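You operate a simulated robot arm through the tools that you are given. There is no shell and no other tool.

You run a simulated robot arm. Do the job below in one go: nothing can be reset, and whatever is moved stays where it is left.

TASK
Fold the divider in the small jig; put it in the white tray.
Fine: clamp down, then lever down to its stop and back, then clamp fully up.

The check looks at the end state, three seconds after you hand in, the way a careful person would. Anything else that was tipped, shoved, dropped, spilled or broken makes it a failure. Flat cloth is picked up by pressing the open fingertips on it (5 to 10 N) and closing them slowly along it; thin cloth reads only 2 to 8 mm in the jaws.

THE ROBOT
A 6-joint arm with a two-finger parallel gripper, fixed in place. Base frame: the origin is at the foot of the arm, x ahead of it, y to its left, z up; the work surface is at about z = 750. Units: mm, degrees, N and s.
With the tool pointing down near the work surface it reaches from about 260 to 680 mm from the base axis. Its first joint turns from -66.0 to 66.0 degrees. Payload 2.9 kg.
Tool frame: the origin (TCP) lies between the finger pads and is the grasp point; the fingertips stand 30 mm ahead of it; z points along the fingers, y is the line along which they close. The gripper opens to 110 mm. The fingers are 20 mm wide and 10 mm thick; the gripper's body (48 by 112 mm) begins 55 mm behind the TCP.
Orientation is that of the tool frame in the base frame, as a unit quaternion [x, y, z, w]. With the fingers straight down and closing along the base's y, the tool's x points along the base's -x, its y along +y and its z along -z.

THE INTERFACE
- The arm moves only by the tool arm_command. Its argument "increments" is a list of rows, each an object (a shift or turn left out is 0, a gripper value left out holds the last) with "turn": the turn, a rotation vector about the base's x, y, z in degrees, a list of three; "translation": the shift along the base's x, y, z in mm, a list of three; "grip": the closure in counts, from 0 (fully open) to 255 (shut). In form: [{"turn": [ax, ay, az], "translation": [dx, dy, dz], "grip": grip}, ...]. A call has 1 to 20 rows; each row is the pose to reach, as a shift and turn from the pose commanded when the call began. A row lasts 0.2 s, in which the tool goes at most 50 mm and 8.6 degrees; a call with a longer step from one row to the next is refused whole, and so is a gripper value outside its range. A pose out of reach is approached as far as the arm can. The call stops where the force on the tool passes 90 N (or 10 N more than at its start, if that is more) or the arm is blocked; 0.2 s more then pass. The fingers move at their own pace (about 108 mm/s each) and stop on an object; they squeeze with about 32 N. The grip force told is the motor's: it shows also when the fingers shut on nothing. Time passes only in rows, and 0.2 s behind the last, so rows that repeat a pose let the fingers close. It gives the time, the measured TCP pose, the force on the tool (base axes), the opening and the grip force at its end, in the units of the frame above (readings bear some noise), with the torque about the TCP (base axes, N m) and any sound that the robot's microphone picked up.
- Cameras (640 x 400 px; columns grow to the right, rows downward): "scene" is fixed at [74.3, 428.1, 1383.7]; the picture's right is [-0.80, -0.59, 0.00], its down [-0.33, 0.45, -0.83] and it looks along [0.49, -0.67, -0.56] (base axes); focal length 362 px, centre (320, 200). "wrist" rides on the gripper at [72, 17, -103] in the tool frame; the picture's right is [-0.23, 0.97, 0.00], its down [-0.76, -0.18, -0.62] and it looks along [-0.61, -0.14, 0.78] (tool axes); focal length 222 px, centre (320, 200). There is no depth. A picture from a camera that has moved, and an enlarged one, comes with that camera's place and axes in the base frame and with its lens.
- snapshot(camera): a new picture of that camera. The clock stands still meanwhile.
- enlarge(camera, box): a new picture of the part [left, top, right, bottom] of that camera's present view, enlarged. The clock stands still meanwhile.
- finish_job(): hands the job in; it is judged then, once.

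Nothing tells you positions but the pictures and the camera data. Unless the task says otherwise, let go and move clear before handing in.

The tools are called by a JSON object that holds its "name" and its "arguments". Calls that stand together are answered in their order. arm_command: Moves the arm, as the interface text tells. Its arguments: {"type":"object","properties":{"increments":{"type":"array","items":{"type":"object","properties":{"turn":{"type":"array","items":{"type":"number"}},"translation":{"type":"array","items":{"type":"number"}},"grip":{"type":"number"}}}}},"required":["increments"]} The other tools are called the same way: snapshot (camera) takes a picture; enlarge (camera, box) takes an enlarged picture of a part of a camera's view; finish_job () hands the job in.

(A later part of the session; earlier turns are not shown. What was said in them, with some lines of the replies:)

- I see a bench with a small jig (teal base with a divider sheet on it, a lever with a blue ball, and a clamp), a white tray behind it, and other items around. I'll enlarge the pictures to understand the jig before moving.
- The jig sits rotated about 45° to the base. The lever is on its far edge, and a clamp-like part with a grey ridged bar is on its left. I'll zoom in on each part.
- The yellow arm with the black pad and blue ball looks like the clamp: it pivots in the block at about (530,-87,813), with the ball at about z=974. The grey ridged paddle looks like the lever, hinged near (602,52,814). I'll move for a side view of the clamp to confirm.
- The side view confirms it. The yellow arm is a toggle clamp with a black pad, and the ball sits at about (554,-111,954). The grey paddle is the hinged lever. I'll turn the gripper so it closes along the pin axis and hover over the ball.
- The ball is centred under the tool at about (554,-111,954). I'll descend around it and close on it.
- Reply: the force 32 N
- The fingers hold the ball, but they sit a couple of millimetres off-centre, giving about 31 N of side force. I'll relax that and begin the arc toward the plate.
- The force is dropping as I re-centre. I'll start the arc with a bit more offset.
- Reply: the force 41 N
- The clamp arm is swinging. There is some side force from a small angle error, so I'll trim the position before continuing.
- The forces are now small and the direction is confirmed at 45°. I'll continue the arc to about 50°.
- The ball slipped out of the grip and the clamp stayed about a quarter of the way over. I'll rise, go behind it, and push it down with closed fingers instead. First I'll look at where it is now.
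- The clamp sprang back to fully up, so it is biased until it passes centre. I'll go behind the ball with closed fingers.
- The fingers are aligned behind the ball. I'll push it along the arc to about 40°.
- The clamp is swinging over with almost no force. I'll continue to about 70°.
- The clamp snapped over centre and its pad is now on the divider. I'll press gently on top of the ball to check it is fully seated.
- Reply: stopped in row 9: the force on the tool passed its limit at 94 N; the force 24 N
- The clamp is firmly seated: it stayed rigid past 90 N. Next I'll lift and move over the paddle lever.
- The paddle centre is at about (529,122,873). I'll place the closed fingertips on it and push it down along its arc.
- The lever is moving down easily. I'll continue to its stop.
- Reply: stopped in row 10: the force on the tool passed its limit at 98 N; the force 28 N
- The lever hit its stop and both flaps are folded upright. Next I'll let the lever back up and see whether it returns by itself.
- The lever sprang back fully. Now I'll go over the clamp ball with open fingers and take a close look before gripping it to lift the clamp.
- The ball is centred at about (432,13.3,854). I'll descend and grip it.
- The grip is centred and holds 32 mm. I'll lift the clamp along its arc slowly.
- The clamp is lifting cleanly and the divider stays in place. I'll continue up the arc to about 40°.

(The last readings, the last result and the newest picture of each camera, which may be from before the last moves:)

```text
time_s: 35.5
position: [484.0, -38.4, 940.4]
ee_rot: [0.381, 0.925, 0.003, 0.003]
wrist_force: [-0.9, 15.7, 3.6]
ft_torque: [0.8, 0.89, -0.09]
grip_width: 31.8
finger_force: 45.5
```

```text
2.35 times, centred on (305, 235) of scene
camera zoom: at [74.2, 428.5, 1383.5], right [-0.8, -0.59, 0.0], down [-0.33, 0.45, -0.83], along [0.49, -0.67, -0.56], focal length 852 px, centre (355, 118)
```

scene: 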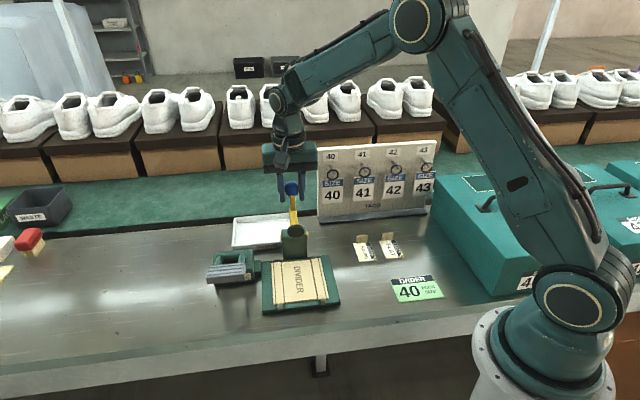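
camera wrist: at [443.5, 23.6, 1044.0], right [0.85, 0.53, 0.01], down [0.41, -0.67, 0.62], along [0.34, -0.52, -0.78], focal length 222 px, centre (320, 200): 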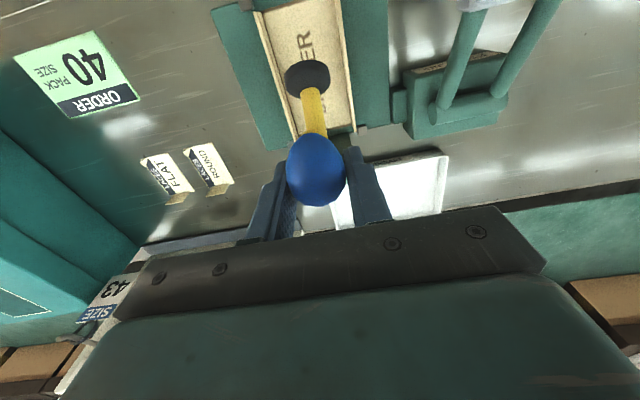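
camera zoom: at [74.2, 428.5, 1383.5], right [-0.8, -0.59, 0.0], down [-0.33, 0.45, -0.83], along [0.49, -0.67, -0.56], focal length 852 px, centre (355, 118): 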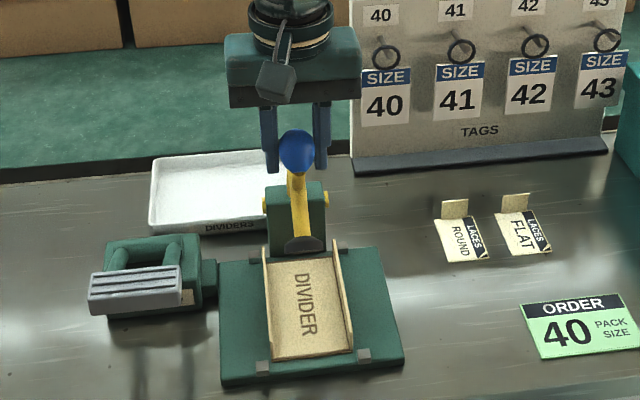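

Halfway up with the grip holding. I'll continue to the fully-up stop.

{"name": "arm_command", "arguments": {"increments": [{"translation": [4.7, -3.5, 2.7]}, {"translation": [8.9, -7.5, 5.1]}, {"translation": [13, -11.7, 7.3]}, {"translation": [17.4, -16, 9.2]}, {"translation": [21.8, -20.4, 10.8]}, {"translation": [26.1, -24.7, 12.2]}, {"translation": [30.5, -29.1, 13.3]}, {"translation": [34.9, -33.5, 14.1]}, {"translation": [39.4, -38, 14.7]}, {"translation": [43.8, -42.4, 15]}, {"translation": [48.3, -47, 15]}, {"translation": [52.8, -51.4, 14.7]}, {"translation": [57.2, -55.8, 14.2]}, {"translation": [61.7, -60.3, 13.3]}, {"translation": [66.1, -64.7, 12.2]}, {"translation": [70.5, -69.1, 10.8]}, {"translation": [72.5, -71.1, 10]}, {"translation": [72.5, -71.1, 10]}]}}

{"name": "snapshot", "arguments": {"camera": "wrist"}}

{"name": "enlarge", "arguments": {"camera": "scene", "box": [200, 130, 370, 300]}}

```text
time_s: 39.3
position: [557.4, -109.8, 949.6]
ee_rot: [0.382, 0.924, 0.003, 0.002]
wrist_force: [-0.7, -0.4, 0.1]
ft_torque: [0.03, 0.01, 0.02]
grip_width: 0.0
finger_force: 37.5
```

```text
taken
camera wrist: at [517.5, -48.0, 1053.2], right [0.85, 0.53, 0.01], down [0.41, -0.67, 0.62], along [0.34, -0.53, -0.78], focal length 222 px, centre (320, 200)
```

wrist: 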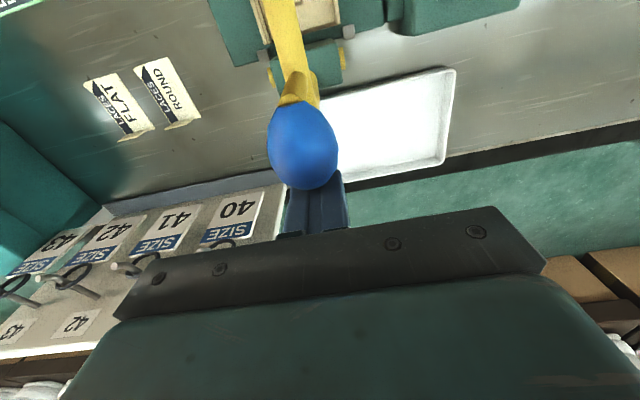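

```text
2.35 times, centred on (285, 215) of scene
camera zoom: at [74.3, 428.1, 1383.7], right [-0.8, -0.59, 0.0], down [-0.33, 0.45, -0.83], along [0.49, -0.67, -0.56], focal length 852 px, centre (402, 165)
```

zoom: 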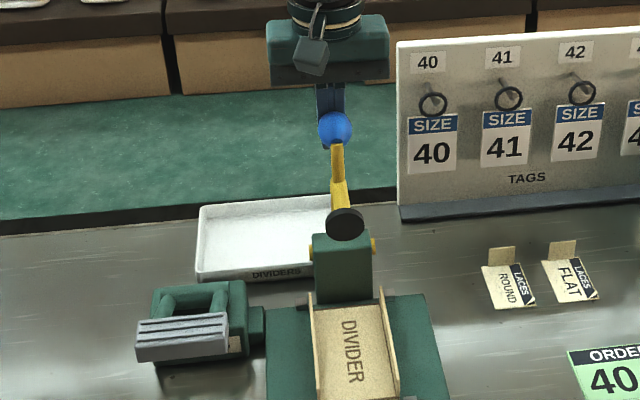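

The ball popped out in front of the fingers near the top, and the clamp now leans lightly against them. I'll back the fingers away so it can follow to its stop.

{"name": "arm_command", "arguments": {"increments": [{"translation": [5, -5, 0]}, {"translation": [10, -10, 0]}, {"translation": [15, -15, 0]}, {"translation": [20, -20, 0]}, {"translation": [25, -25, 0]}, {"translation": [30, -30, 0]}, {"translation": [30, -30, 0]}]}}

{"name": "snapshot", "arguments": {"camera": "wrist"}}

{"name": "enlarge", "arguments": {"camera": "scene", "box": [200, 130, 370, 300]}}

```text
time_s: 40.9
position: [587.3, -139.3, 949.7]
ee_rot: [0.382, 0.924, 0.002, 0.002]
wrist_force: [-0.4, 0.6, -0.1]
ft_torque: [0.0, 0.01, -0.01]
grip_width: 0.0
finger_force: 38.0
```

```text
taken
camera wrist: at [546.8, -78.5, 1053.6], right [0.85, 0.53, 0.01], down [0.41, -0.67, 0.62], along [0.34, -0.53, -0.78], focal length 222 px, centre (320, 200)
```

wrist: 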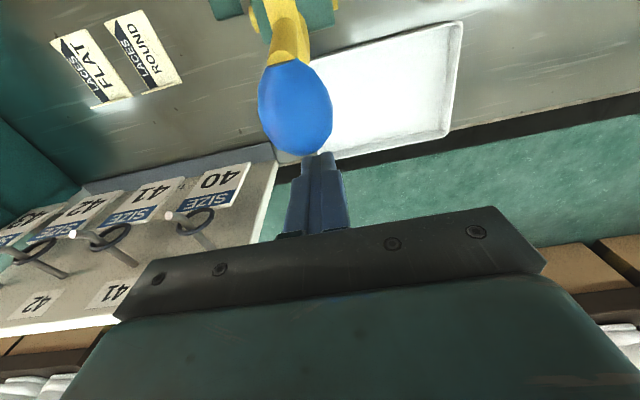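

```text
2.35 times, centred on (285, 215) of scene
camera zoom: at [74.3, 428.1, 1383.7], right [-0.8, -0.59, 0.0], down [-0.33, 0.45, -0.83], along [0.49, -0.67, -0.56], focal length 852 px, centre (402, 165)
```

zoom: 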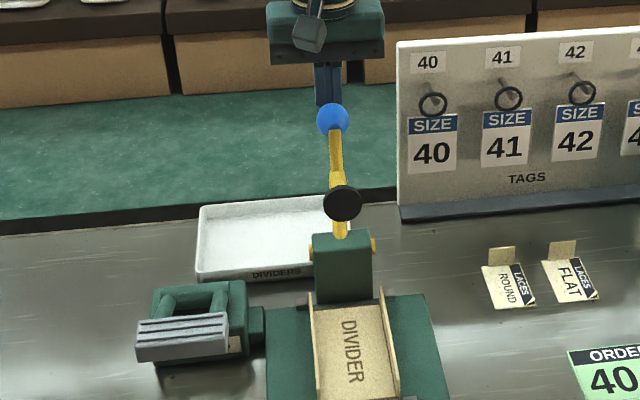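

The clamp is back at its original fully-up position. Next I'll rise to survey the tray and the folded divider.

{"name": "arm_command", "arguments": {"increments": [{"translation": [0, 0, 40], "grip": 255}, {"translation": [0, 0, 80], "grip": 200}, {"translation": [-5, 10, 120]}, {"translation": [-20, 40, 140]}, {"translation": [-20, 40, 140]}]}}

{"name": "snapshot", "arguments": {"camera": "wrist"}}

{"name": "enlarge", "arguments": {"camera": "wrist", "box": [250, 0, 450, 160]}}

{"name": "enlarge", "arguments": {"camera": "scene", "box": [220, 200, 350, 320]}}

```text
time_s: 42.1
position: [567.6, -99.5, 1089.3]
ee_rot: [0.382, 0.924, 0.003, 0.002]
wrist_force: [0.0, 0.9, 0.7]
ft_torque: [-0.01, 0.04, -0.01]
grip_width: 23.8
finger_force: 0.2
```

```text
taken
camera wrist: at [527.7, -37.5, 1192.3], right [0.85, 0.53, 0.01], down [0.41, -0.67, 0.62], along [0.34, -0.53, -0.78], focal length 222 px, centre (320, 200)
```

wrist: 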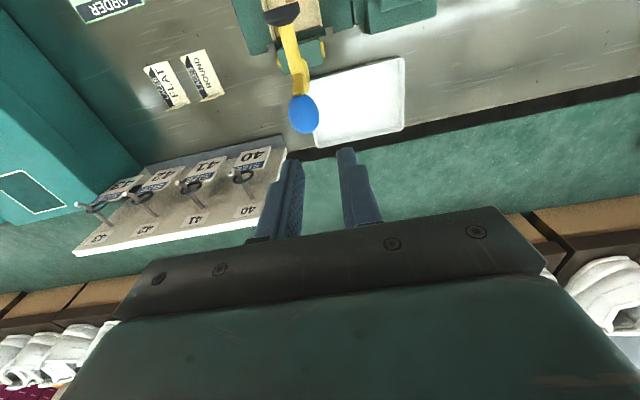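

```text
2.50 times, centred on (350, 80) of wrist
camera zoom: at [527.7, -37.5, 1192.3], right [0.85, 0.53, 0.01], down [0.41, -0.67, 0.62], along [0.34, -0.53, -0.78], focal length 555 px, centre (245, 500)
```

zoom: 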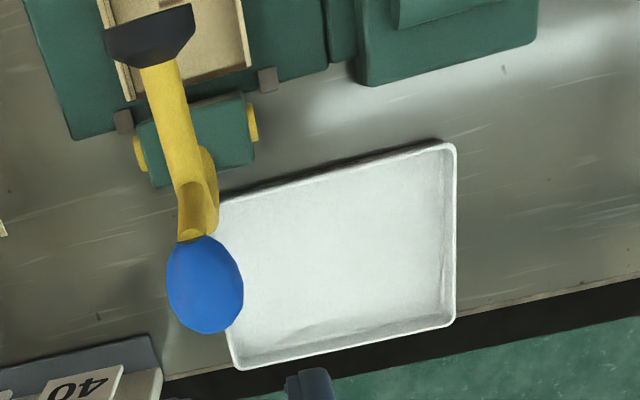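

```text
3.33 times, centred on (285, 260) of scene
camera zoom: at [74.3, 428.1, 1383.7], right [-0.8, -0.59, 0.0], down [-0.33, 0.45, -0.83], along [0.49, -0.67, -0.56], focal length 1207 px, centre (437, 0)
```

zoom: 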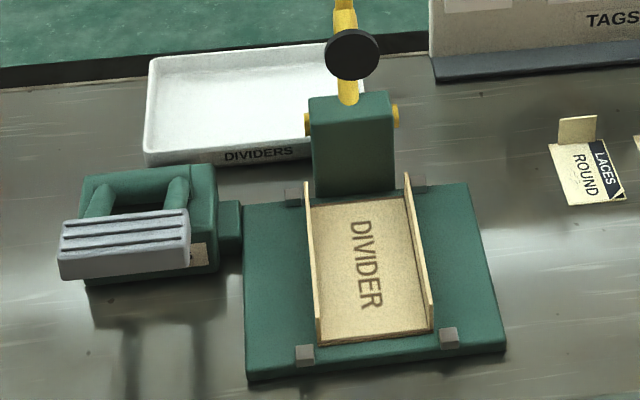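

The folded divider is about 75 × 133 mm, centred near (460,-16), with flaps about 23 mm tall. The tray is 172 × 120 mm, centred near (653,-102), with its long side across the jig, so the divider has to turn 90°. I'll test in free air that the wrist can make that turn.

{"name": "arm_command", "arguments": {"increments": [{"turn": [0, 0, -8], "grip": 160}, {"turn": [0, 0, -16]}, {"turn": [0, 0, -24]}, {"turn": [0, 0, -32]}, {"turn": [0, 0, -40]}, {"turn": [0, 0, -48]}, {"turn": [0, 0, -56]}, {"turn": [0, 0, -64]}, {"turn": [0, 0, -72]}, {"turn": [0, 0, -80]}, {"turn": [0, 0, -86]}, {"turn": [0, 0, -90]}, {"turn": [0, 0, -90]}]}}

{"name": "snapshot", "arguments": {"camera": "wrist"}}

{"name": "enlarge", "arguments": {"camera": "wrist", "box": [220, 20, 420, 170]}}

```text
time_s: 44.9
position: [566.7, -99.6, 1089.4]
ee_rot: [0.924, 0.383, 0.001, 0.004]
wrist_force: [-0.6, 0.5, 0.2]
ft_torque: [0.04, 0.01, 0.01]
grip_width: 41.0
finger_force: 0.2
```

```text
taken
camera wrist: at [629.7, -61.1, 1193.5], right [0.53, -0.85, 0.01], down [-0.67, -0.41, 0.62], along [-0.53, -0.33, -0.78], focal length 222 px, centre (320, 200)
```

wrist: 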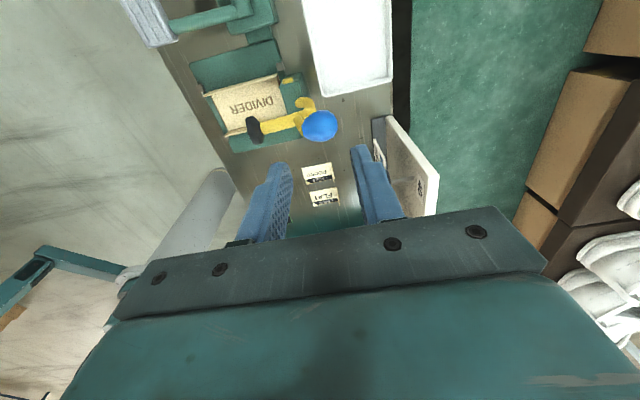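

```text
2.67 times, centred on (320, 95) of wrist
camera zoom: at [629.7, -61.1, 1193.5], right [0.53, -0.85, 0.01], down [-0.67, -0.41, 0.62], along [-0.53, -0.33, -0.78], focal length 592 px, centre (320, 480)
```

zoom: 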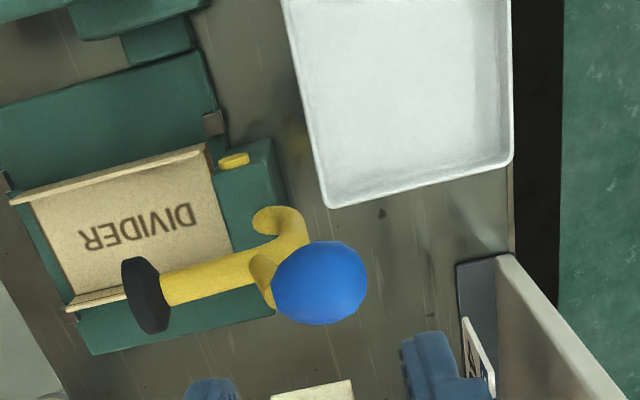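

The wrist can make the turn. I'll rotate back and hover over the flap on the base side of the divider at about (434,-42) to look closely.

{"name": "arm_command", "arguments": {"increments": [{"turn": [0, 0, 8], "translation": [-12, 5, 0]}, {"turn": [0, 0, 16], "translation": [-24, 10, 0]}, {"turn": [0, 0, 24], "translation": [-36, 15, 0]}, {"turn": [0, 0, 32], "translation": [-48, 20, 0]}, {"turn": [0, 0, 40], "translation": [-60, 25, 0]}, {"turn": [0, 0, 48], "translation": [-72, 31, 0]}, {"turn": [0, 0, 56], "translation": [-84, 37, 0]}, {"turn": [0, 0, 64], "translation": [-96, 42, 0]}, {"turn": [0, 0, 72], "translation": [-108, 47, -20]}, {"turn": [0, 0, 80], "translation": [-120, 52, -40]}, {"turn": [0, 0, 86], "translation": [-132, 57, -70]}, {"turn": [0, 0, 90], "translation": [-132, 57, -110]}, {"turn": [0, 0, 90], "translation": [-132, 57, -150]}, {"turn": [0, 0, 90], "translation": [-132, 57, -174]}, {"turn": [0, 0, 90], "translation": [-132, 57, -174]}]}}

{"name": "snapshot", "arguments": {"camera": "wrist"}}

{"name": "enlarge", "arguments": {"camera": "wrist", "box": [230, 70, 430, 220]}}

{"name": "enlarge", "arguments": {"camera": "scene", "box": [220, 170, 370, 320]}}

```text
time_s: 48.1
position: [435.9, -43.1, 915.5]
ee_rot: [0.382, 0.924, 0.002, 0.002]
wrist_force: [-0.6, 0.0, -0.7]
ft_torque: [-0.01, 0.03, 0.01]
grip_width: 41.0
finger_force: 0.1
```

```text
taken
camera wrist: at [395.1, 18.6, 1018.9], right [0.85, 0.53, 0.01], down [0.41, -0.67, 0.62], along [0.34, -0.53, -0.78], focal length 222 px, centre (320, 200)
```

wrist: 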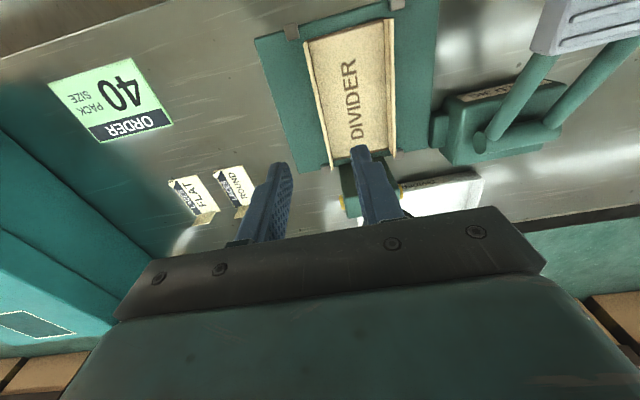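

```text
2.67 times, centred on (330, 145) of wrist
camera zoom: at [395.1, 18.6, 1018.9], right [0.85, 0.53, 0.01], down [0.41, -0.67, 0.62], along [0.34, -0.53, -0.78], focal length 592 px, centre (293, 347)
```

zoom: 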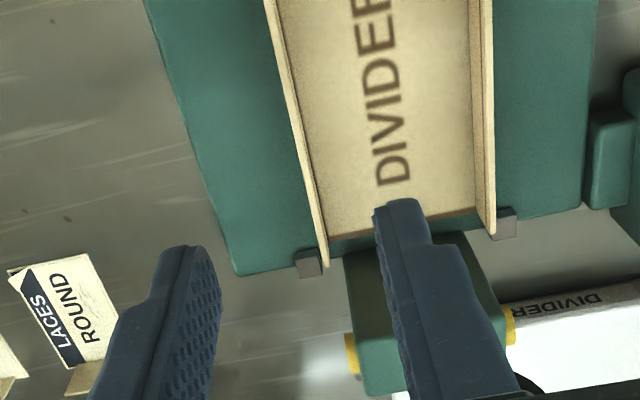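

```text
2.67 times, centred on (295, 245) of scene
camera zoom: at [74.3, 428.1, 1383.7], right [-0.8, -0.59, 0.0], down [-0.33, 0.45, -0.83], along [0.49, -0.67, -0.56], focal length 966 px, centre (387, 80)
```

zoom: 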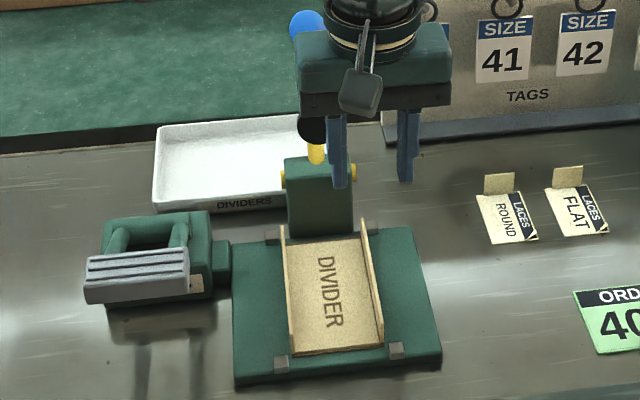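

The flap is aligned under the open fingers at about x+y=394.8. I'll check its height with a close-up before descending.

{"name": "enlarge", "arguments": {"camera": "scene", "box": [275, 240, 325, 310]}}

```text
5.71 times, centred on (300, 275) of scene
camera zoom: at [74.3, 428.1, 1383.7], right [-0.8, -0.59, 0.0], down [-0.33, 0.45, -0.83], along [0.49, -0.67, -0.56], focal length 2069 px, centre (434, -229)
```

zoom: 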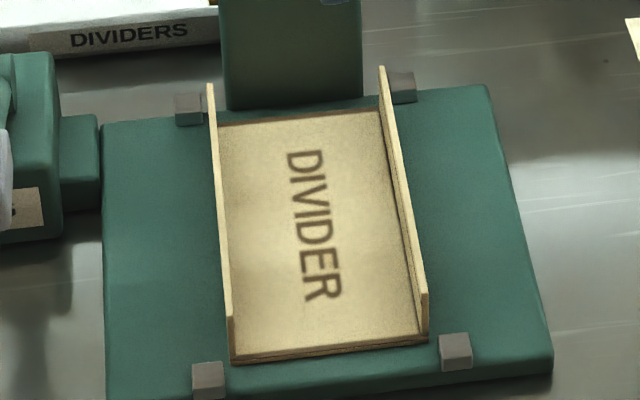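

The flap is about 22 mm tall with its top near z=787. I'll descend so the tips are at about z=771 and close on the flap gradually.

{"name": "arm_command", "arguments": {"increments": [{"translation": [1, 1, -40]}, {"translation": [1, 1, -80]}, {"translation": [1, 1, -100]}, {"translation": [1, 1, -110]}, {"translation": [1, 1, -114.5]}, {"translation": [1, 1, -114.5]}]}}

{"name": "snapshot", "arguments": {"camera": "wrist"}}

{"name": "enlarge", "arguments": {"camera": "scene", "box": [240, 200, 350, 310]}}

```text
time_s: 49.5
position: [436.0, -42.2, 802.6]
ee_rot: [0.382, 0.924, 0.003, 0.002]
wrist_force: [0.3, -0.5, -0.4]
ft_torque: [0.02, 0.02, 0.0]
grip_width: 41.0
finger_force: 0.0
```

```text
taken
camera wrist: at [395.9, 20.2, 905.2], right [0.85, 0.53, 0.01], down [0.41, -0.67, 0.62], along [0.34, -0.53, -0.78], focal length 222 px, centre (320, 200)
```

wrist: 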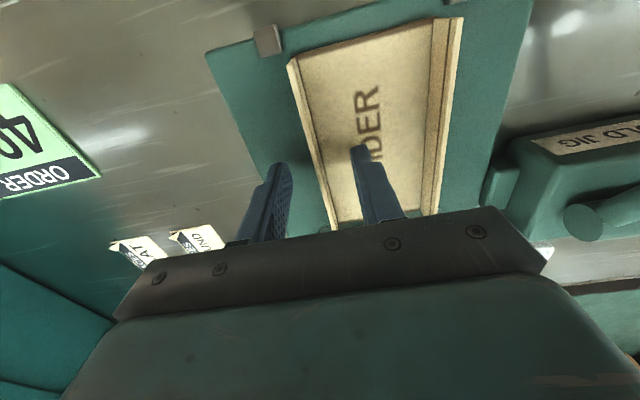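

```text
3.64 times, centred on (295, 255) of scene
camera zoom: at [74.3, 428.1, 1383.7], right [-0.8, -0.59, 0.0], down [-0.33, 0.45, -0.83], along [0.49, -0.67, -0.56], focal length 1317 px, centre (411, 0)
```

zoom: 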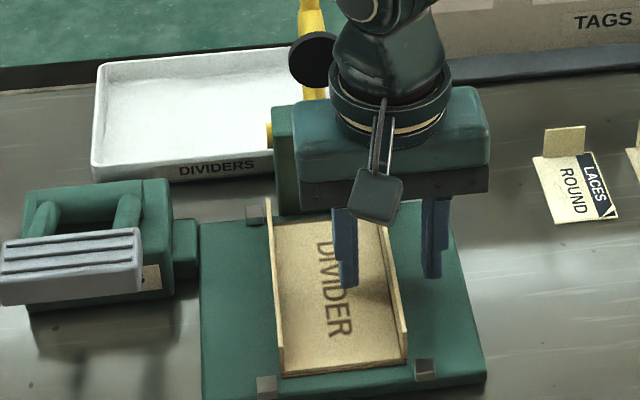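

One finger is inside and one outside the flap, centred on it. I'll close slowly.

{"name": "arm_command", "arguments": {"increments": [{"grip": 180}, {"grip": 200}, {"grip": 215}, {"grip": 228}, {"grip": 238}, {"grip": 246}, {"grip": 255}, {"grip": 255}, {"grip": 255}]}}

{"name": "snapshot", "arguments": {"camera": "wrist"}}

{"name": "enlarge", "arguments": {"camera": "scene", "box": [240, 200, 350, 310]}}

```text
time_s: 51.5
position: [435.3, -42.9, 802.4]
ee_rot: [0.382, 0.924, 0.002, 0.002]
wrist_force: [-0.7, 0.7, 0.4]
ft_torque: [0.0, 0.01, 0.0]
grip_width: 2.7
finger_force: 32.4
```

```text
taken
camera wrist: at [395.9, 20.3, 905.4], right [0.85, 0.53, 0.01], down [0.41, -0.67, 0.62], along [0.34, -0.53, -0.78], focal length 222 px, centre (320, 200)
```

wrist: 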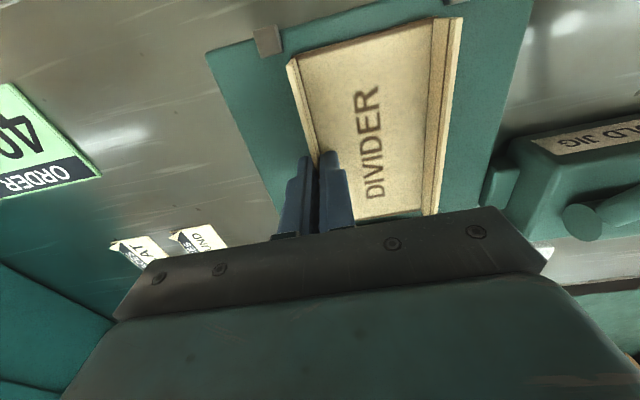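

```text
3.64 times, centred on (295, 255) of scene
camera zoom: at [74.3, 428.1, 1383.7], right [-0.8, -0.59, 0.0], down [-0.33, 0.45, -0.83], along [0.49, -0.67, -0.56], focal length 1317 px, centre (411, 0)
```

zoom: 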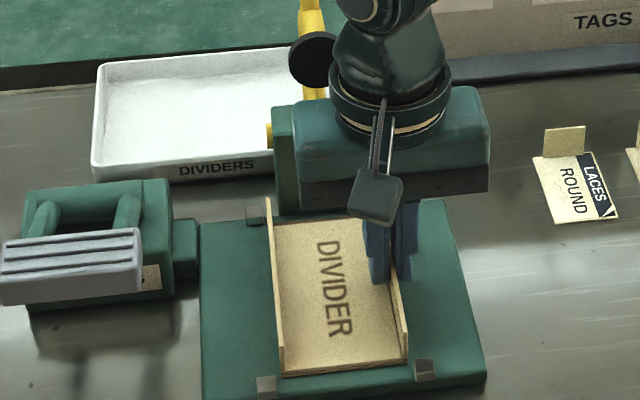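

The flap is held at 2.7 mm with no side force. I'll lift straight up a little and check.

{"name": "arm_command", "arguments": {"increments": [{"translation": [0, 0, 4]}, {"translation": [0, 0, 10]}, {"translation": [0, 0, 18]}, {"translation": [0, 0, 28]}, {"translation": [0, 0, 40]}, {"translation": [0, 0, 40]}]}}

{"name": "snapshot", "arguments": {"camera": "wrist"}}

{"name": "enlarge", "arguments": {"camera": "scene", "box": [220, 180, 350, 310]}}

```text
time_s: 52.9
position: [436.6, -42.2, 842.2]
ee_rot: [0.382, 0.924, 0.003, 0.002]
wrist_force: [-0.1, 0.7, -0.4]
ft_torque: [-0.02, 0.03, -0.01]
grip_width: 2.5
finger_force: 32.2
```

```text
taken
camera wrist: at [395.9, 19.2, 945.3], right [0.85, 0.53, 0.01], down [0.41, -0.67, 0.62], along [0.34, -0.53, -0.78], focal length 222 px, centre (320, 200)
```

wrist: 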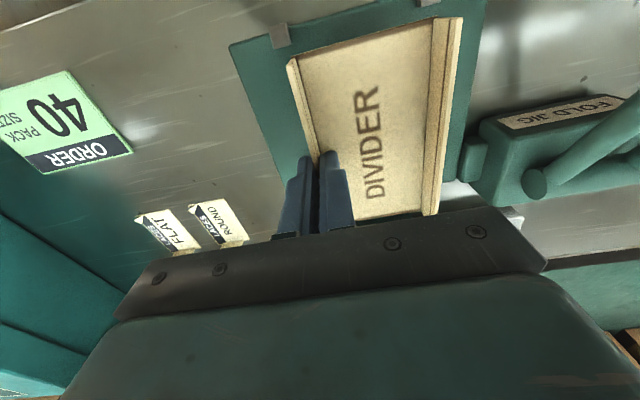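

```text
3.08 times, centred on (285, 245) of scene
camera zoom: at [74.3, 428.1, 1383.7], right [-0.8, -0.59, 0.0], down [-0.33, 0.45, -0.83], along [0.49, -0.67, -0.56], focal length 1114 px, centre (428, 62)
```

zoom: 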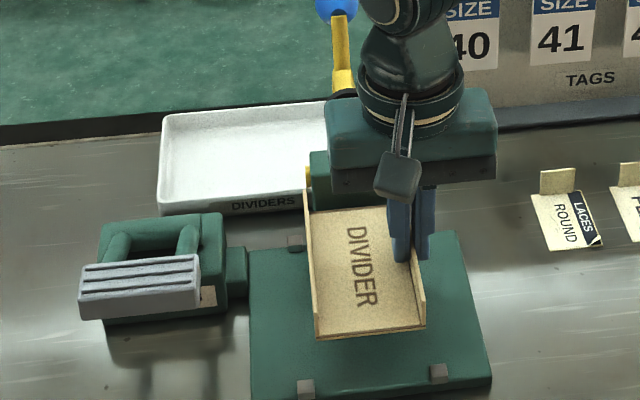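

The divider is held rigidly. It would hit the clamp pad if I lifted straight up, so I'll slide it away from the clamp first and then rise.

{"name": "arm_command", "arguments": {"increments": [{"translation": [-8, 8, 0]}, {"translation": [-18, 18, 2]}, {"translation": [-30, 30, 4]}, {"translation": [-42, 42, 8]}, {"translation": [-50, 50, 20]}, {"translation": [-55, 55, 45]}, {"translation": [-55, 55, 75]}, {"translation": [-55, 55, 105]}, {"translation": [-55, 55, 135]}, {"translation": [-55, 55, 165]}, {"translation": [-55, 55, 190]}, {"translation": [-55, 55, 195]}]}}

{"name": "snapshot", "arguments": {"camera": "wrist"}}

{"name": "snapshot", "arguments": {"camera": "scene"}}

```text
time_s: 55.5
position: [380.2, 12.6, 1037.7]
ee_rot: [0.382, 0.924, 0.003, 0.001]
wrist_force: [0.6, -0.4, 0.6]
ft_torque: [-0.03, 0.0, 0.01]
grip_width: 2.5
finger_force: 32.1
```

```text
taken
camera wrist: at [340.4, 75.2, 1141.1], right [0.85, 0.53, 0.01], down [0.41, -0.67, 0.62], along [0.34, -0.53, -0.78], focal length 222 px, centre (320, 200)
```

wrist: 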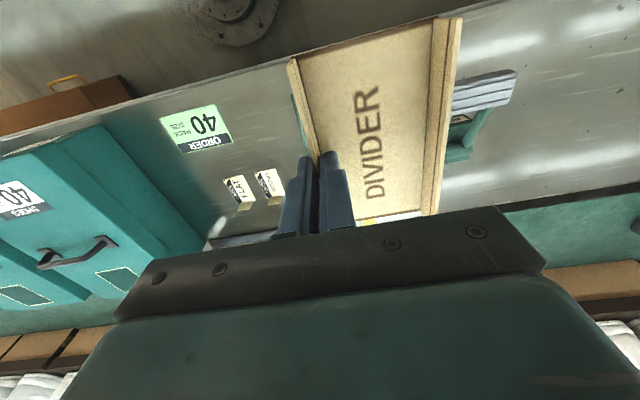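

```text
taken
```

scene: 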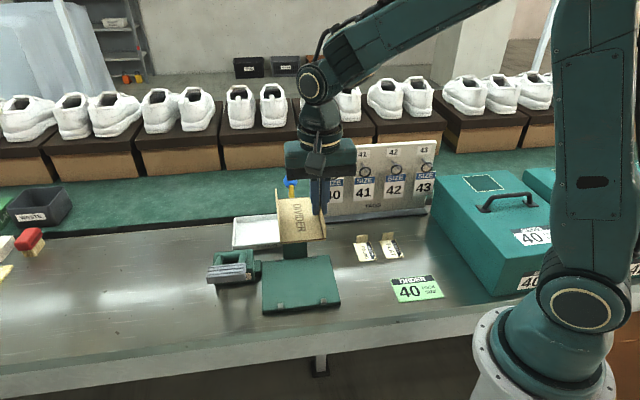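

The divider is clear of everything. I'll turn it 90° and carry it high over toward the tray side.

{"name": "arm_command", "arguments": {"increments": [{"turn": [0, 0, -5], "translation": [6, 0, 5]}, {"turn": [0, 0, -12], "translation": [18, 0, 10]}, {"turn": [0, 0, -20], "translation": [32, 0, 10]}, {"turn": [0, 0, -28], "translation": [46, 0, 10]}, {"turn": [0, 0, -36], "translation": [60, 0, 10]}, {"turn": [0, 0, -44], "translation": [76, -3, 10]}, {"turn": [0, 0, -52], "translation": [92, -8, 10]}, {"turn": [0, 0, -60], "translation": [108, -14, 10]}, {"turn": [0, 0, -68], "translation": [124, -20, 10]}, {"turn": [0, 0, -76], "translation": [140, -27, 10]}, {"turn": [0, 0, -83], "translation": [156, -34, 10]}, {"turn": [0, 0, -88], "translation": [170, -40, 10]}, {"turn": [0, 0, -90], "translation": [180, -43, 10]}, {"turn": [0, 0, -90], "translation": [180, -43, 10]}]}}

{"name": "snapshot", "arguments": {"camera": "wrist"}}

{"name": "snapshot", "arguments": {"camera": "scene"}}

```text
time_s: 58.5
position: [561.6, -30.6, 1045.0]
ee_rot: [0.924, 0.383, 0.001, 0.003]
wrist_force: [0.1, 0.8, 0.4]
ft_torque: [-0.01, 0.02, 0.01]
grip_width: 2.6
finger_force: 32.4
```

```text
taken
camera wrist: at [624.1, 8.9, 1149.3], right [0.53, -0.85, 0.01], down [-0.67, -0.41, 0.62], along [-0.53, -0.33, -0.78], focal length 222 px, centre (320, 200)
```

wrist: 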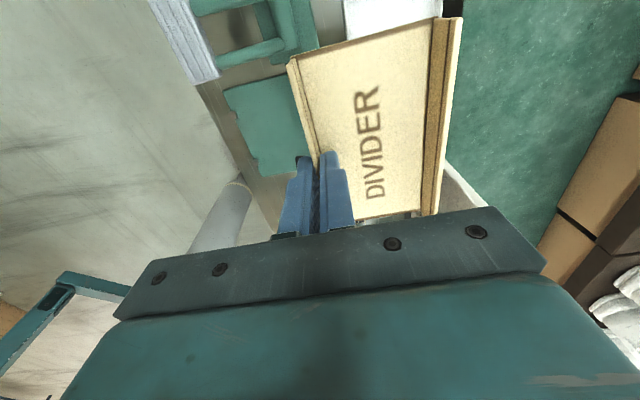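

```text
taken
```

scene: 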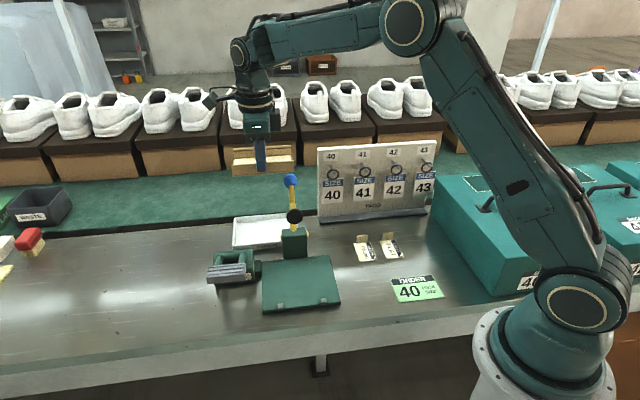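

The carry is good. I'll move over the tray at the same height.

{"name": "arm_command", "arguments": {"increments": [{"translation": [15, -10, 0]}, {"translation": [30, -20, 0]}, {"translation": [45, -30, 0]}, {"translation": [60, -40, 0]}, {"translation": [73, -49.5, 0]}, {"translation": [73, -49.5, 0]}]}}

{"name": "snapshot", "arguments": {"camera": "wrist"}}

{"name": "snapshot", "arguments": {"camera": "scene"}}

```text
time_s: 59.9
position: [632.0, -79.2, 1047.5]
ee_rot: [0.924, 0.383, 0.0, 0.004]
wrist_force: [-0.1, 0.0, -0.4]
ft_torque: [0.0, 0.0, 0.02]
grip_width: 2.4
finger_force: 31.6
```

```text
taken
camera wrist: at [695.7, -40.6, 1150.2], right [0.53, -0.85, 0.01], down [-0.67, -0.41, 0.62], along [-0.53, -0.34, -0.78], focal length 222 px, centre (320, 200)
```

wrist: 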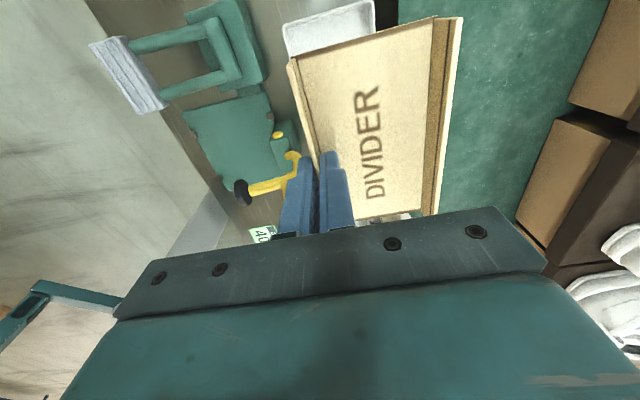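

```text
taken
```

scene: 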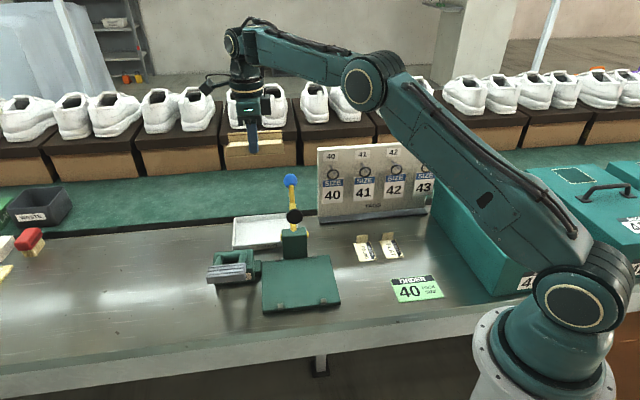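

The divider is over the tray. I'll descend in stages, watching clearance between the forearm, the divider and the raised clamp.

{"name": "arm_command", "arguments": {"increments": [{"translation": [2.4, -0.9, -25]}, {"translation": [2.4, -0.9, -50]}, {"translation": [2.4, -0.9, -75]}, {"translation": [2.4, -0.9, -100]}, {"translation": [2.4, -0.9, -120]}, {"translation": [2.4, -0.9, -120]}]}}

{"name": "snapshot", "arguments": {"camera": "wrist"}}

{"name": "enlarge", "arguments": {"camera": "scene", "box": [180, 60, 400, 280]}}

```text
time_s: 61.3
position: [635.7, -81.1, 925.2]
ee_rot: [0.924, 0.383, 0.001, 0.003]
wrist_force: [0.1, 0.3, -1.2]
ft_torque: [0.01, 0.0, -0.01]
grip_width: 2.6
finger_force: 32.2
```

```text
taken
camera wrist: at [699.8, -42.1, 1028.8], right [0.53, -0.85, 0.01], down [-0.67, -0.41, 0.62], along [-0.53, -0.34, -0.78], focal length 222 px, centre (320, 200)
```

wrist: 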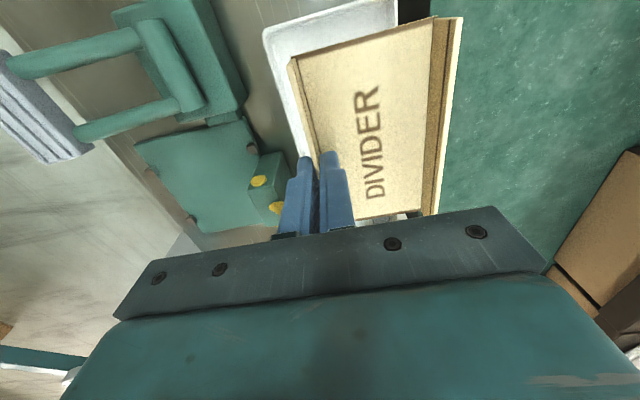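

```text
1.82 times, centred on (290, 170) of scene
camera zoom: at [74.3, 428.1, 1383.7], right [-0.8, -0.59, 0.0], down [-0.33, 0.45, -0.83], along [0.49, -0.67, -0.56], focal length 658 px, centre (374, 254)
```

zoom: 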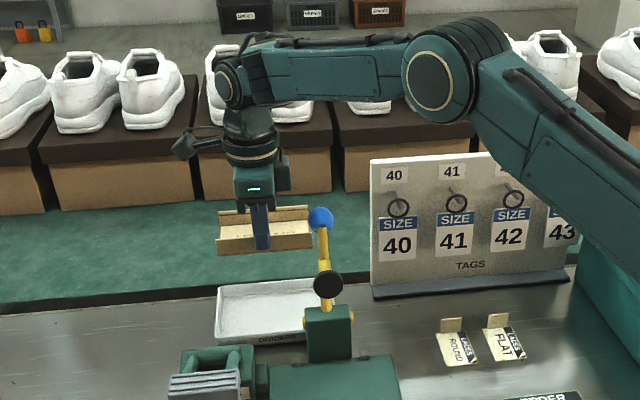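

Clearances look right: the forearm stays well above the ball. I'll continue down to just above the tray.

{"name": "arm_command", "arguments": {"increments": [{"translation": [-1, 1, -20]}, {"translation": [-1, 1, -40]}, {"translation": [-1, 1, -60]}, {"translation": [-1, 1, -75]}, {"translation": [-1, 1, -85]}, {"translation": [-1, 1, -85]}]}}

{"name": "snapshot", "arguments": {"camera": "wrist"}}

{"name": "enlarge", "arguments": {"camera": "scene", "box": [180, 80, 400, 300]}}

{"name": "enlarge", "arguments": {"camera": "scene", "box": [215, 170, 325, 280]}}

```text
time_s: 62.7
position: [635.2, -79.7, 840.6]
ee_rot: [0.924, 0.383, 0.0, 0.004]
wrist_force: [0.2, 0.6, -0.3]
ft_torque: [0.0, 0.0, 0.01]
grip_width: 2.9
finger_force: 32.2
```

```text
taken
camera wrist: at [698.1, -39.6, 944.2], right [0.53, -0.85, 0.01], down [-0.67, -0.41, 0.62], along [-0.53, -0.34, -0.78], focal length 222 px, centre (320, 200)
```

wrist: 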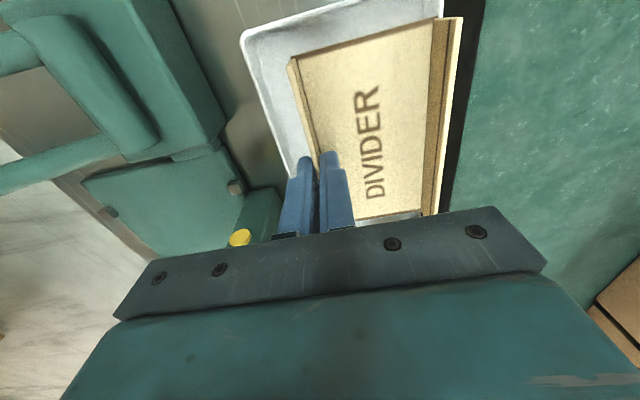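

```text
1.82 times, centred on (290, 190) of scene
camera zoom: at [74.3, 428.1, 1383.7], right [-0.8, -0.59, 0.0], down [-0.33, 0.45, -0.83], along [0.49, -0.67, -0.56], focal length 658 px, centre (374, 218)
```

zoom: 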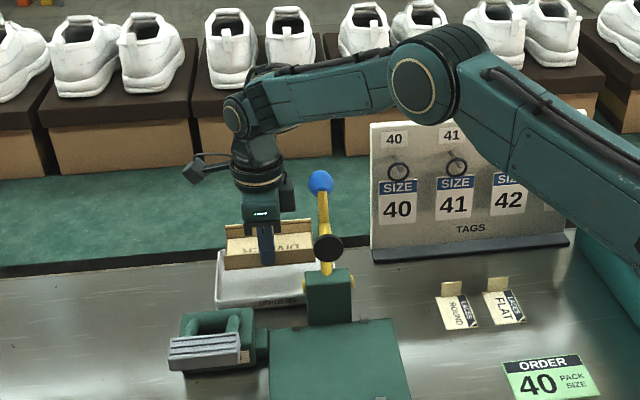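

```text
3.64 times, centred on (270, 225) of scene
camera zoom: at [74.3, 428.1, 1383.7], right [-0.8, -0.59, 0.0], down [-0.33, 0.45, -0.83], along [0.49, -0.67, -0.56], focal length 1317 px, centre (502, 109)
```

zoom: 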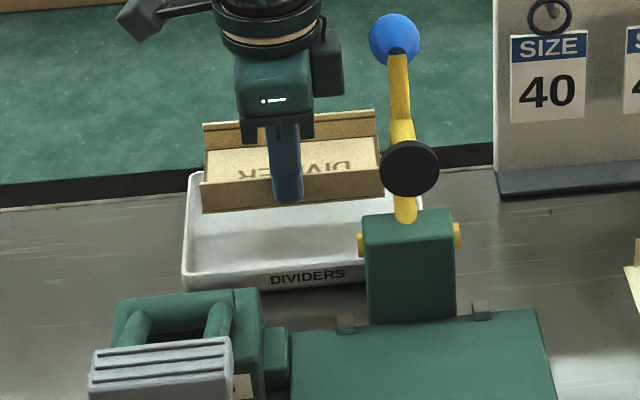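

The divider is over the tray interior, slightly toward the far side. I'll shift it about 5 mm toward the jig side to centre it and lower it close to the floor.

{"name": "arm_command", "arguments": {"increments": [{"translation": [-2, 2, 0]}, {"translation": [-3.5, 3.5, -8]}, {"translation": [-3.5, 3.5, -18]}, {"translation": [-3.5, 3.5, -28]}, {"translation": [-3.5, 3.5, -36]}, {"translation": [-3.5, 3.5, -36]}]}}

{"name": "snapshot", "arguments": {"camera": "wrist"}}

{"name": "enlarge", "arguments": {"camera": "scene", "box": [215, 170, 325, 280]}}

```text
time_s: 64.1
position: [630.9, -75.7, 806.8]
ee_rot: [0.923, 0.384, 0.001, 0.004]
wrist_force: [0.1, 0.0, 0.5]
ft_torque: [0.02, -0.01, 0.03]
grip_width: 2.5
finger_force: 32.2
```

```text
taken
camera wrist: at [694.7, -36.6, 909.2], right [0.53, -0.85, 0.01], down [-0.67, -0.41, 0.62], along [-0.53, -0.34, -0.78], focal length 222 px, centre (320, 200)
```

wrist: 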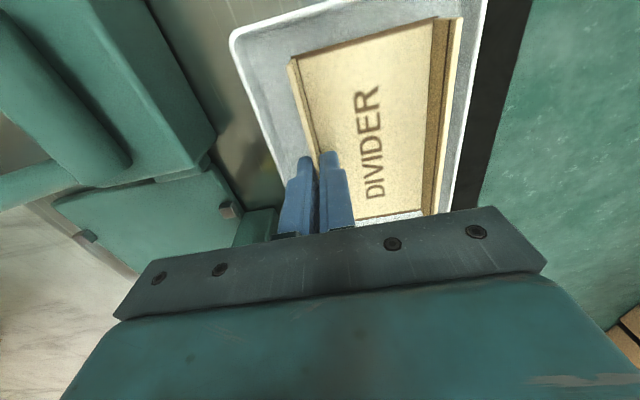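

```text
3.64 times, centred on (270, 225) of scene
camera zoom: at [74.3, 428.1, 1383.7], right [-0.8, -0.59, 0.0], down [-0.33, 0.45, -0.83], along [0.49, -0.67, -0.56], focal length 1317 px, centre (502, 109)
```

zoom: 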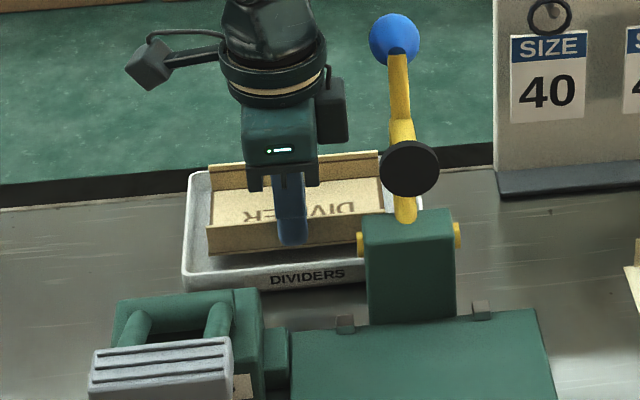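

The divider is well inside the tray outline. I'll lower it in small steps until it touches the floor.

{"name": "arm_command", "arguments": {"increments": [{"translation": [0, 0, -2]}, {"translation": [0, 0, -4]}, {"translation": [0, 0, -6]}, {"translation": [0, 0, -8]}, {"translation": [0, 0, -8]}]}}

{"name": "enlarge", "arguments": {"camera": "scene", "box": [215, 170, 325, 280]}}

```text
time_s: 65.3
position: [631.7, -75.1, 798.0]
ee_rot: [0.923, 0.384, 0.0, 0.004]
wrist_force: [0.7, 0.4, -1.0]
ft_torque: [0.0, 0.03, 0.0]
grip_width: 2.8
finger_force: 32.3
```

```text
3.64 times, centred on (270, 225) of scene
camera zoom: at [74.3, 428.1, 1383.7], right [-0.8, -0.59, 0.0], down [-0.33, 0.45, -0.83], along [0.49, -0.67, -0.56], focal length 1317 px, centre (502, 109)
```

zoom: 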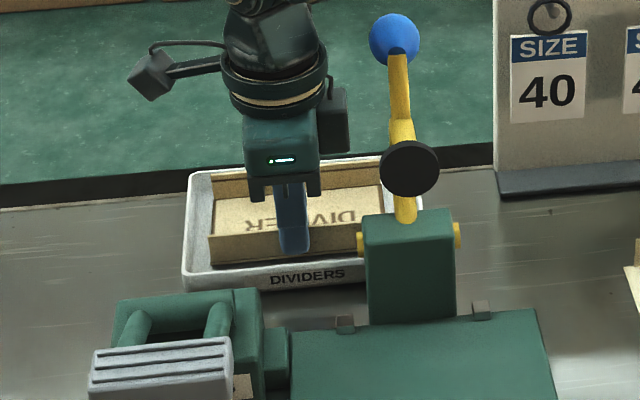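

No contact yet, so I'll keep lowering in 2 mm steps.

{"name": "arm_command", "arguments": {"increments": [{"translation": [0, 0, -1.5]}, {"translation": [0, 0, -3]}, {"translation": [0, 0, -3]}]}}

```text
time_s: 66.1
position: [631.4, -75.0, 795.0]
ee_rot: [0.924, 0.383, 0.0, 0.003]
wrist_force: [0.2, -0.1, 0.8]
ft_torque: [0.01, 0.03, -0.03]
grip_width: 2.9
finger_force: 32.0
```

{"name": "arm_command", "arguments": {"increments": [{"translation": [0, 0, -1]}, {"translation": [0, 0, -2]}, {"translation": [0, 0, -2]}]}}

```text
time_s: 66.9
position: [631.4, -76.0, 793.6]
ee_rot: [0.924, 0.383, 0.001, 0.004]
wrist_force: [-0.4, -0.5, 6.3]
ft_torque: [-0.07, 0.15, -0.01]
grip_width: 2.9
finger_force: 30.6
```

The divider has touched the tray floor (6 N up). I'll open the fingers just enough and lift straight up.

{"name": "arm_command", "arguments": {"increments": [{"grip": 245}, {"grip": 235}, {"grip": 222}, {"grip": 212}, {"grip": 212}]}}

{"name": "snapshot", "arguments": {"camera": "wrist"}}

```text
time_s: 68.1
position: [631.2, -75.3, 792.6]
ee_rot: [0.923, 0.384, 0.0, 0.004]
wrist_force: [0.5, 0.1, 0.0]
ft_torque: [-0.01, 0.03, 0.01]
grip_width: 18.6
finger_force: 0.1
```

```text
taken
camera wrist: at [694.4, -36.4, 896.4], right [0.53, -0.85, 0.01], down [-0.67, -0.41, 0.62], along [-0.53, -0.34, -0.78], focal length 222 px, centre (320, 200)
```

wrist: 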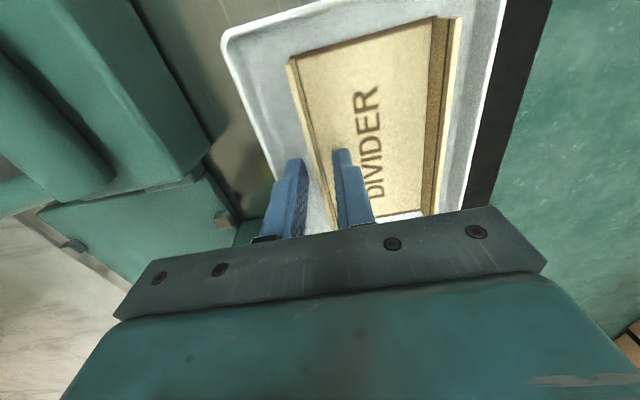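

The flap is free between the fingers, and the outer finger is clear of the tray wall. I'll lift straight up.

{"name": "arm_command", "arguments": {"increments": [{"translation": [0, 0, 6]}, {"translation": [0, 0, 16]}, {"translation": [0, 0, 30]}, {"translation": [0, 0, 55]}, {"translation": [0, 0, 85]}, {"translation": [0, 0, 120]}, {"translation": [0, 0, 160]}, {"translation": [0, 0, 200]}, {"translation": [0, 0, 240]}, {"translation": [0, 0, 255]}, {"translation": [0, 0, 255]}]}}

{"name": "snapshot", "arguments": {"camera": "wrist"}}

{"name": "snapshot", "arguments": {"camera": "scene"}}

{"name": "enlarge", "arguments": {"camera": "scene", "box": [200, 160, 350, 310]}}

```text
time_s: 70.5
position: [631.9, -76.3, 1047.6]
ee_rot: [0.923, 0.384, 0.001, 0.003]
wrist_force: [-0.8, -0.1, 0.3]
ft_torque: [0.0, 0.0, 0.04]
grip_width: 18.5
finger_force: 0.1
```

```text
taken
camera wrist: at [694.9, -36.5, 1150.8], right [0.53, -0.85, 0.01], down [-0.67, -0.41, 0.62], along [-0.53, -0.34, -0.78], focal length 222 px, centre (320, 200)
```

wrist: 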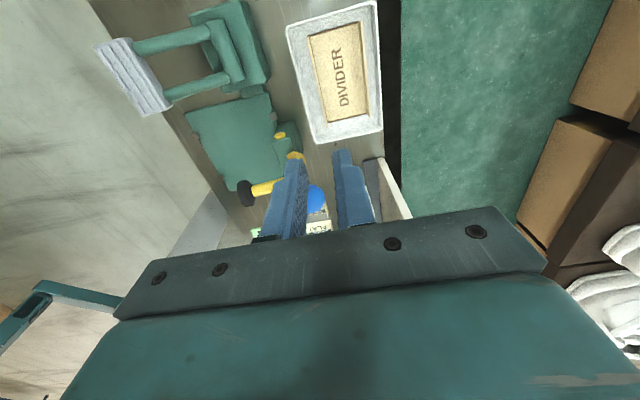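

```text
taken
```

scene: 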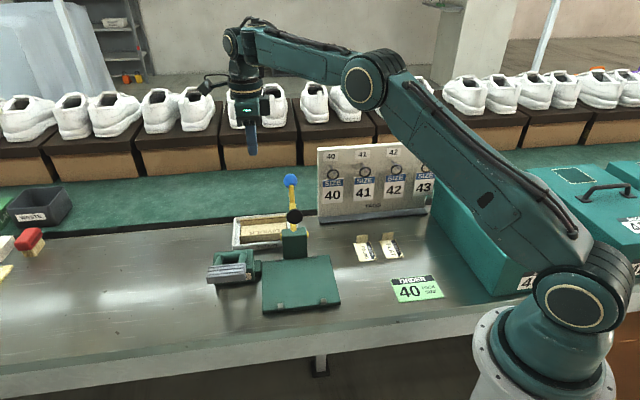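

```text
2.67 times, centred on (275, 235) of scene
camera zoom: at [74.3, 428.1, 1383.7], right [-0.8, -0.59, 0.0], down [-0.33, 0.45, -0.83], along [0.49, -0.67, -0.56], focal length 966 px, centre (440, 107)
```

zoom: 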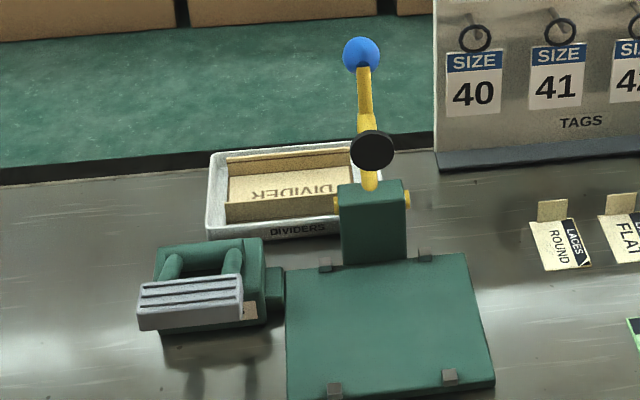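

The folded divider lies flat inside the white tray with its flaps upright. The clamp is fully up, the lever is back at rest, nothing else has moved and the arm is clear, so I'll hand in.

{"name": "finish_job", "arguments": {}}

```text
The job is handed in.
```

The divider is folded and lying flat in the white tray with both flaps upright, and I've handed the job in.

I put the clamp down, pushed the lever to its stop, let it spring back, then returned the clamp to fully up. In the last pictures the clamp and lever are where they started, nothing else on the bench looks moved, and the arm is clear.

The clamp ball slipped out of the fingers twice. On the first try at closing it, the clamp just sprang back up, so I pushed it over from behind with closed fingers instead. Near the top of the return it slipped again and went the rest of the way up by itself as I backed off. The divider wasn't disturbed either time.
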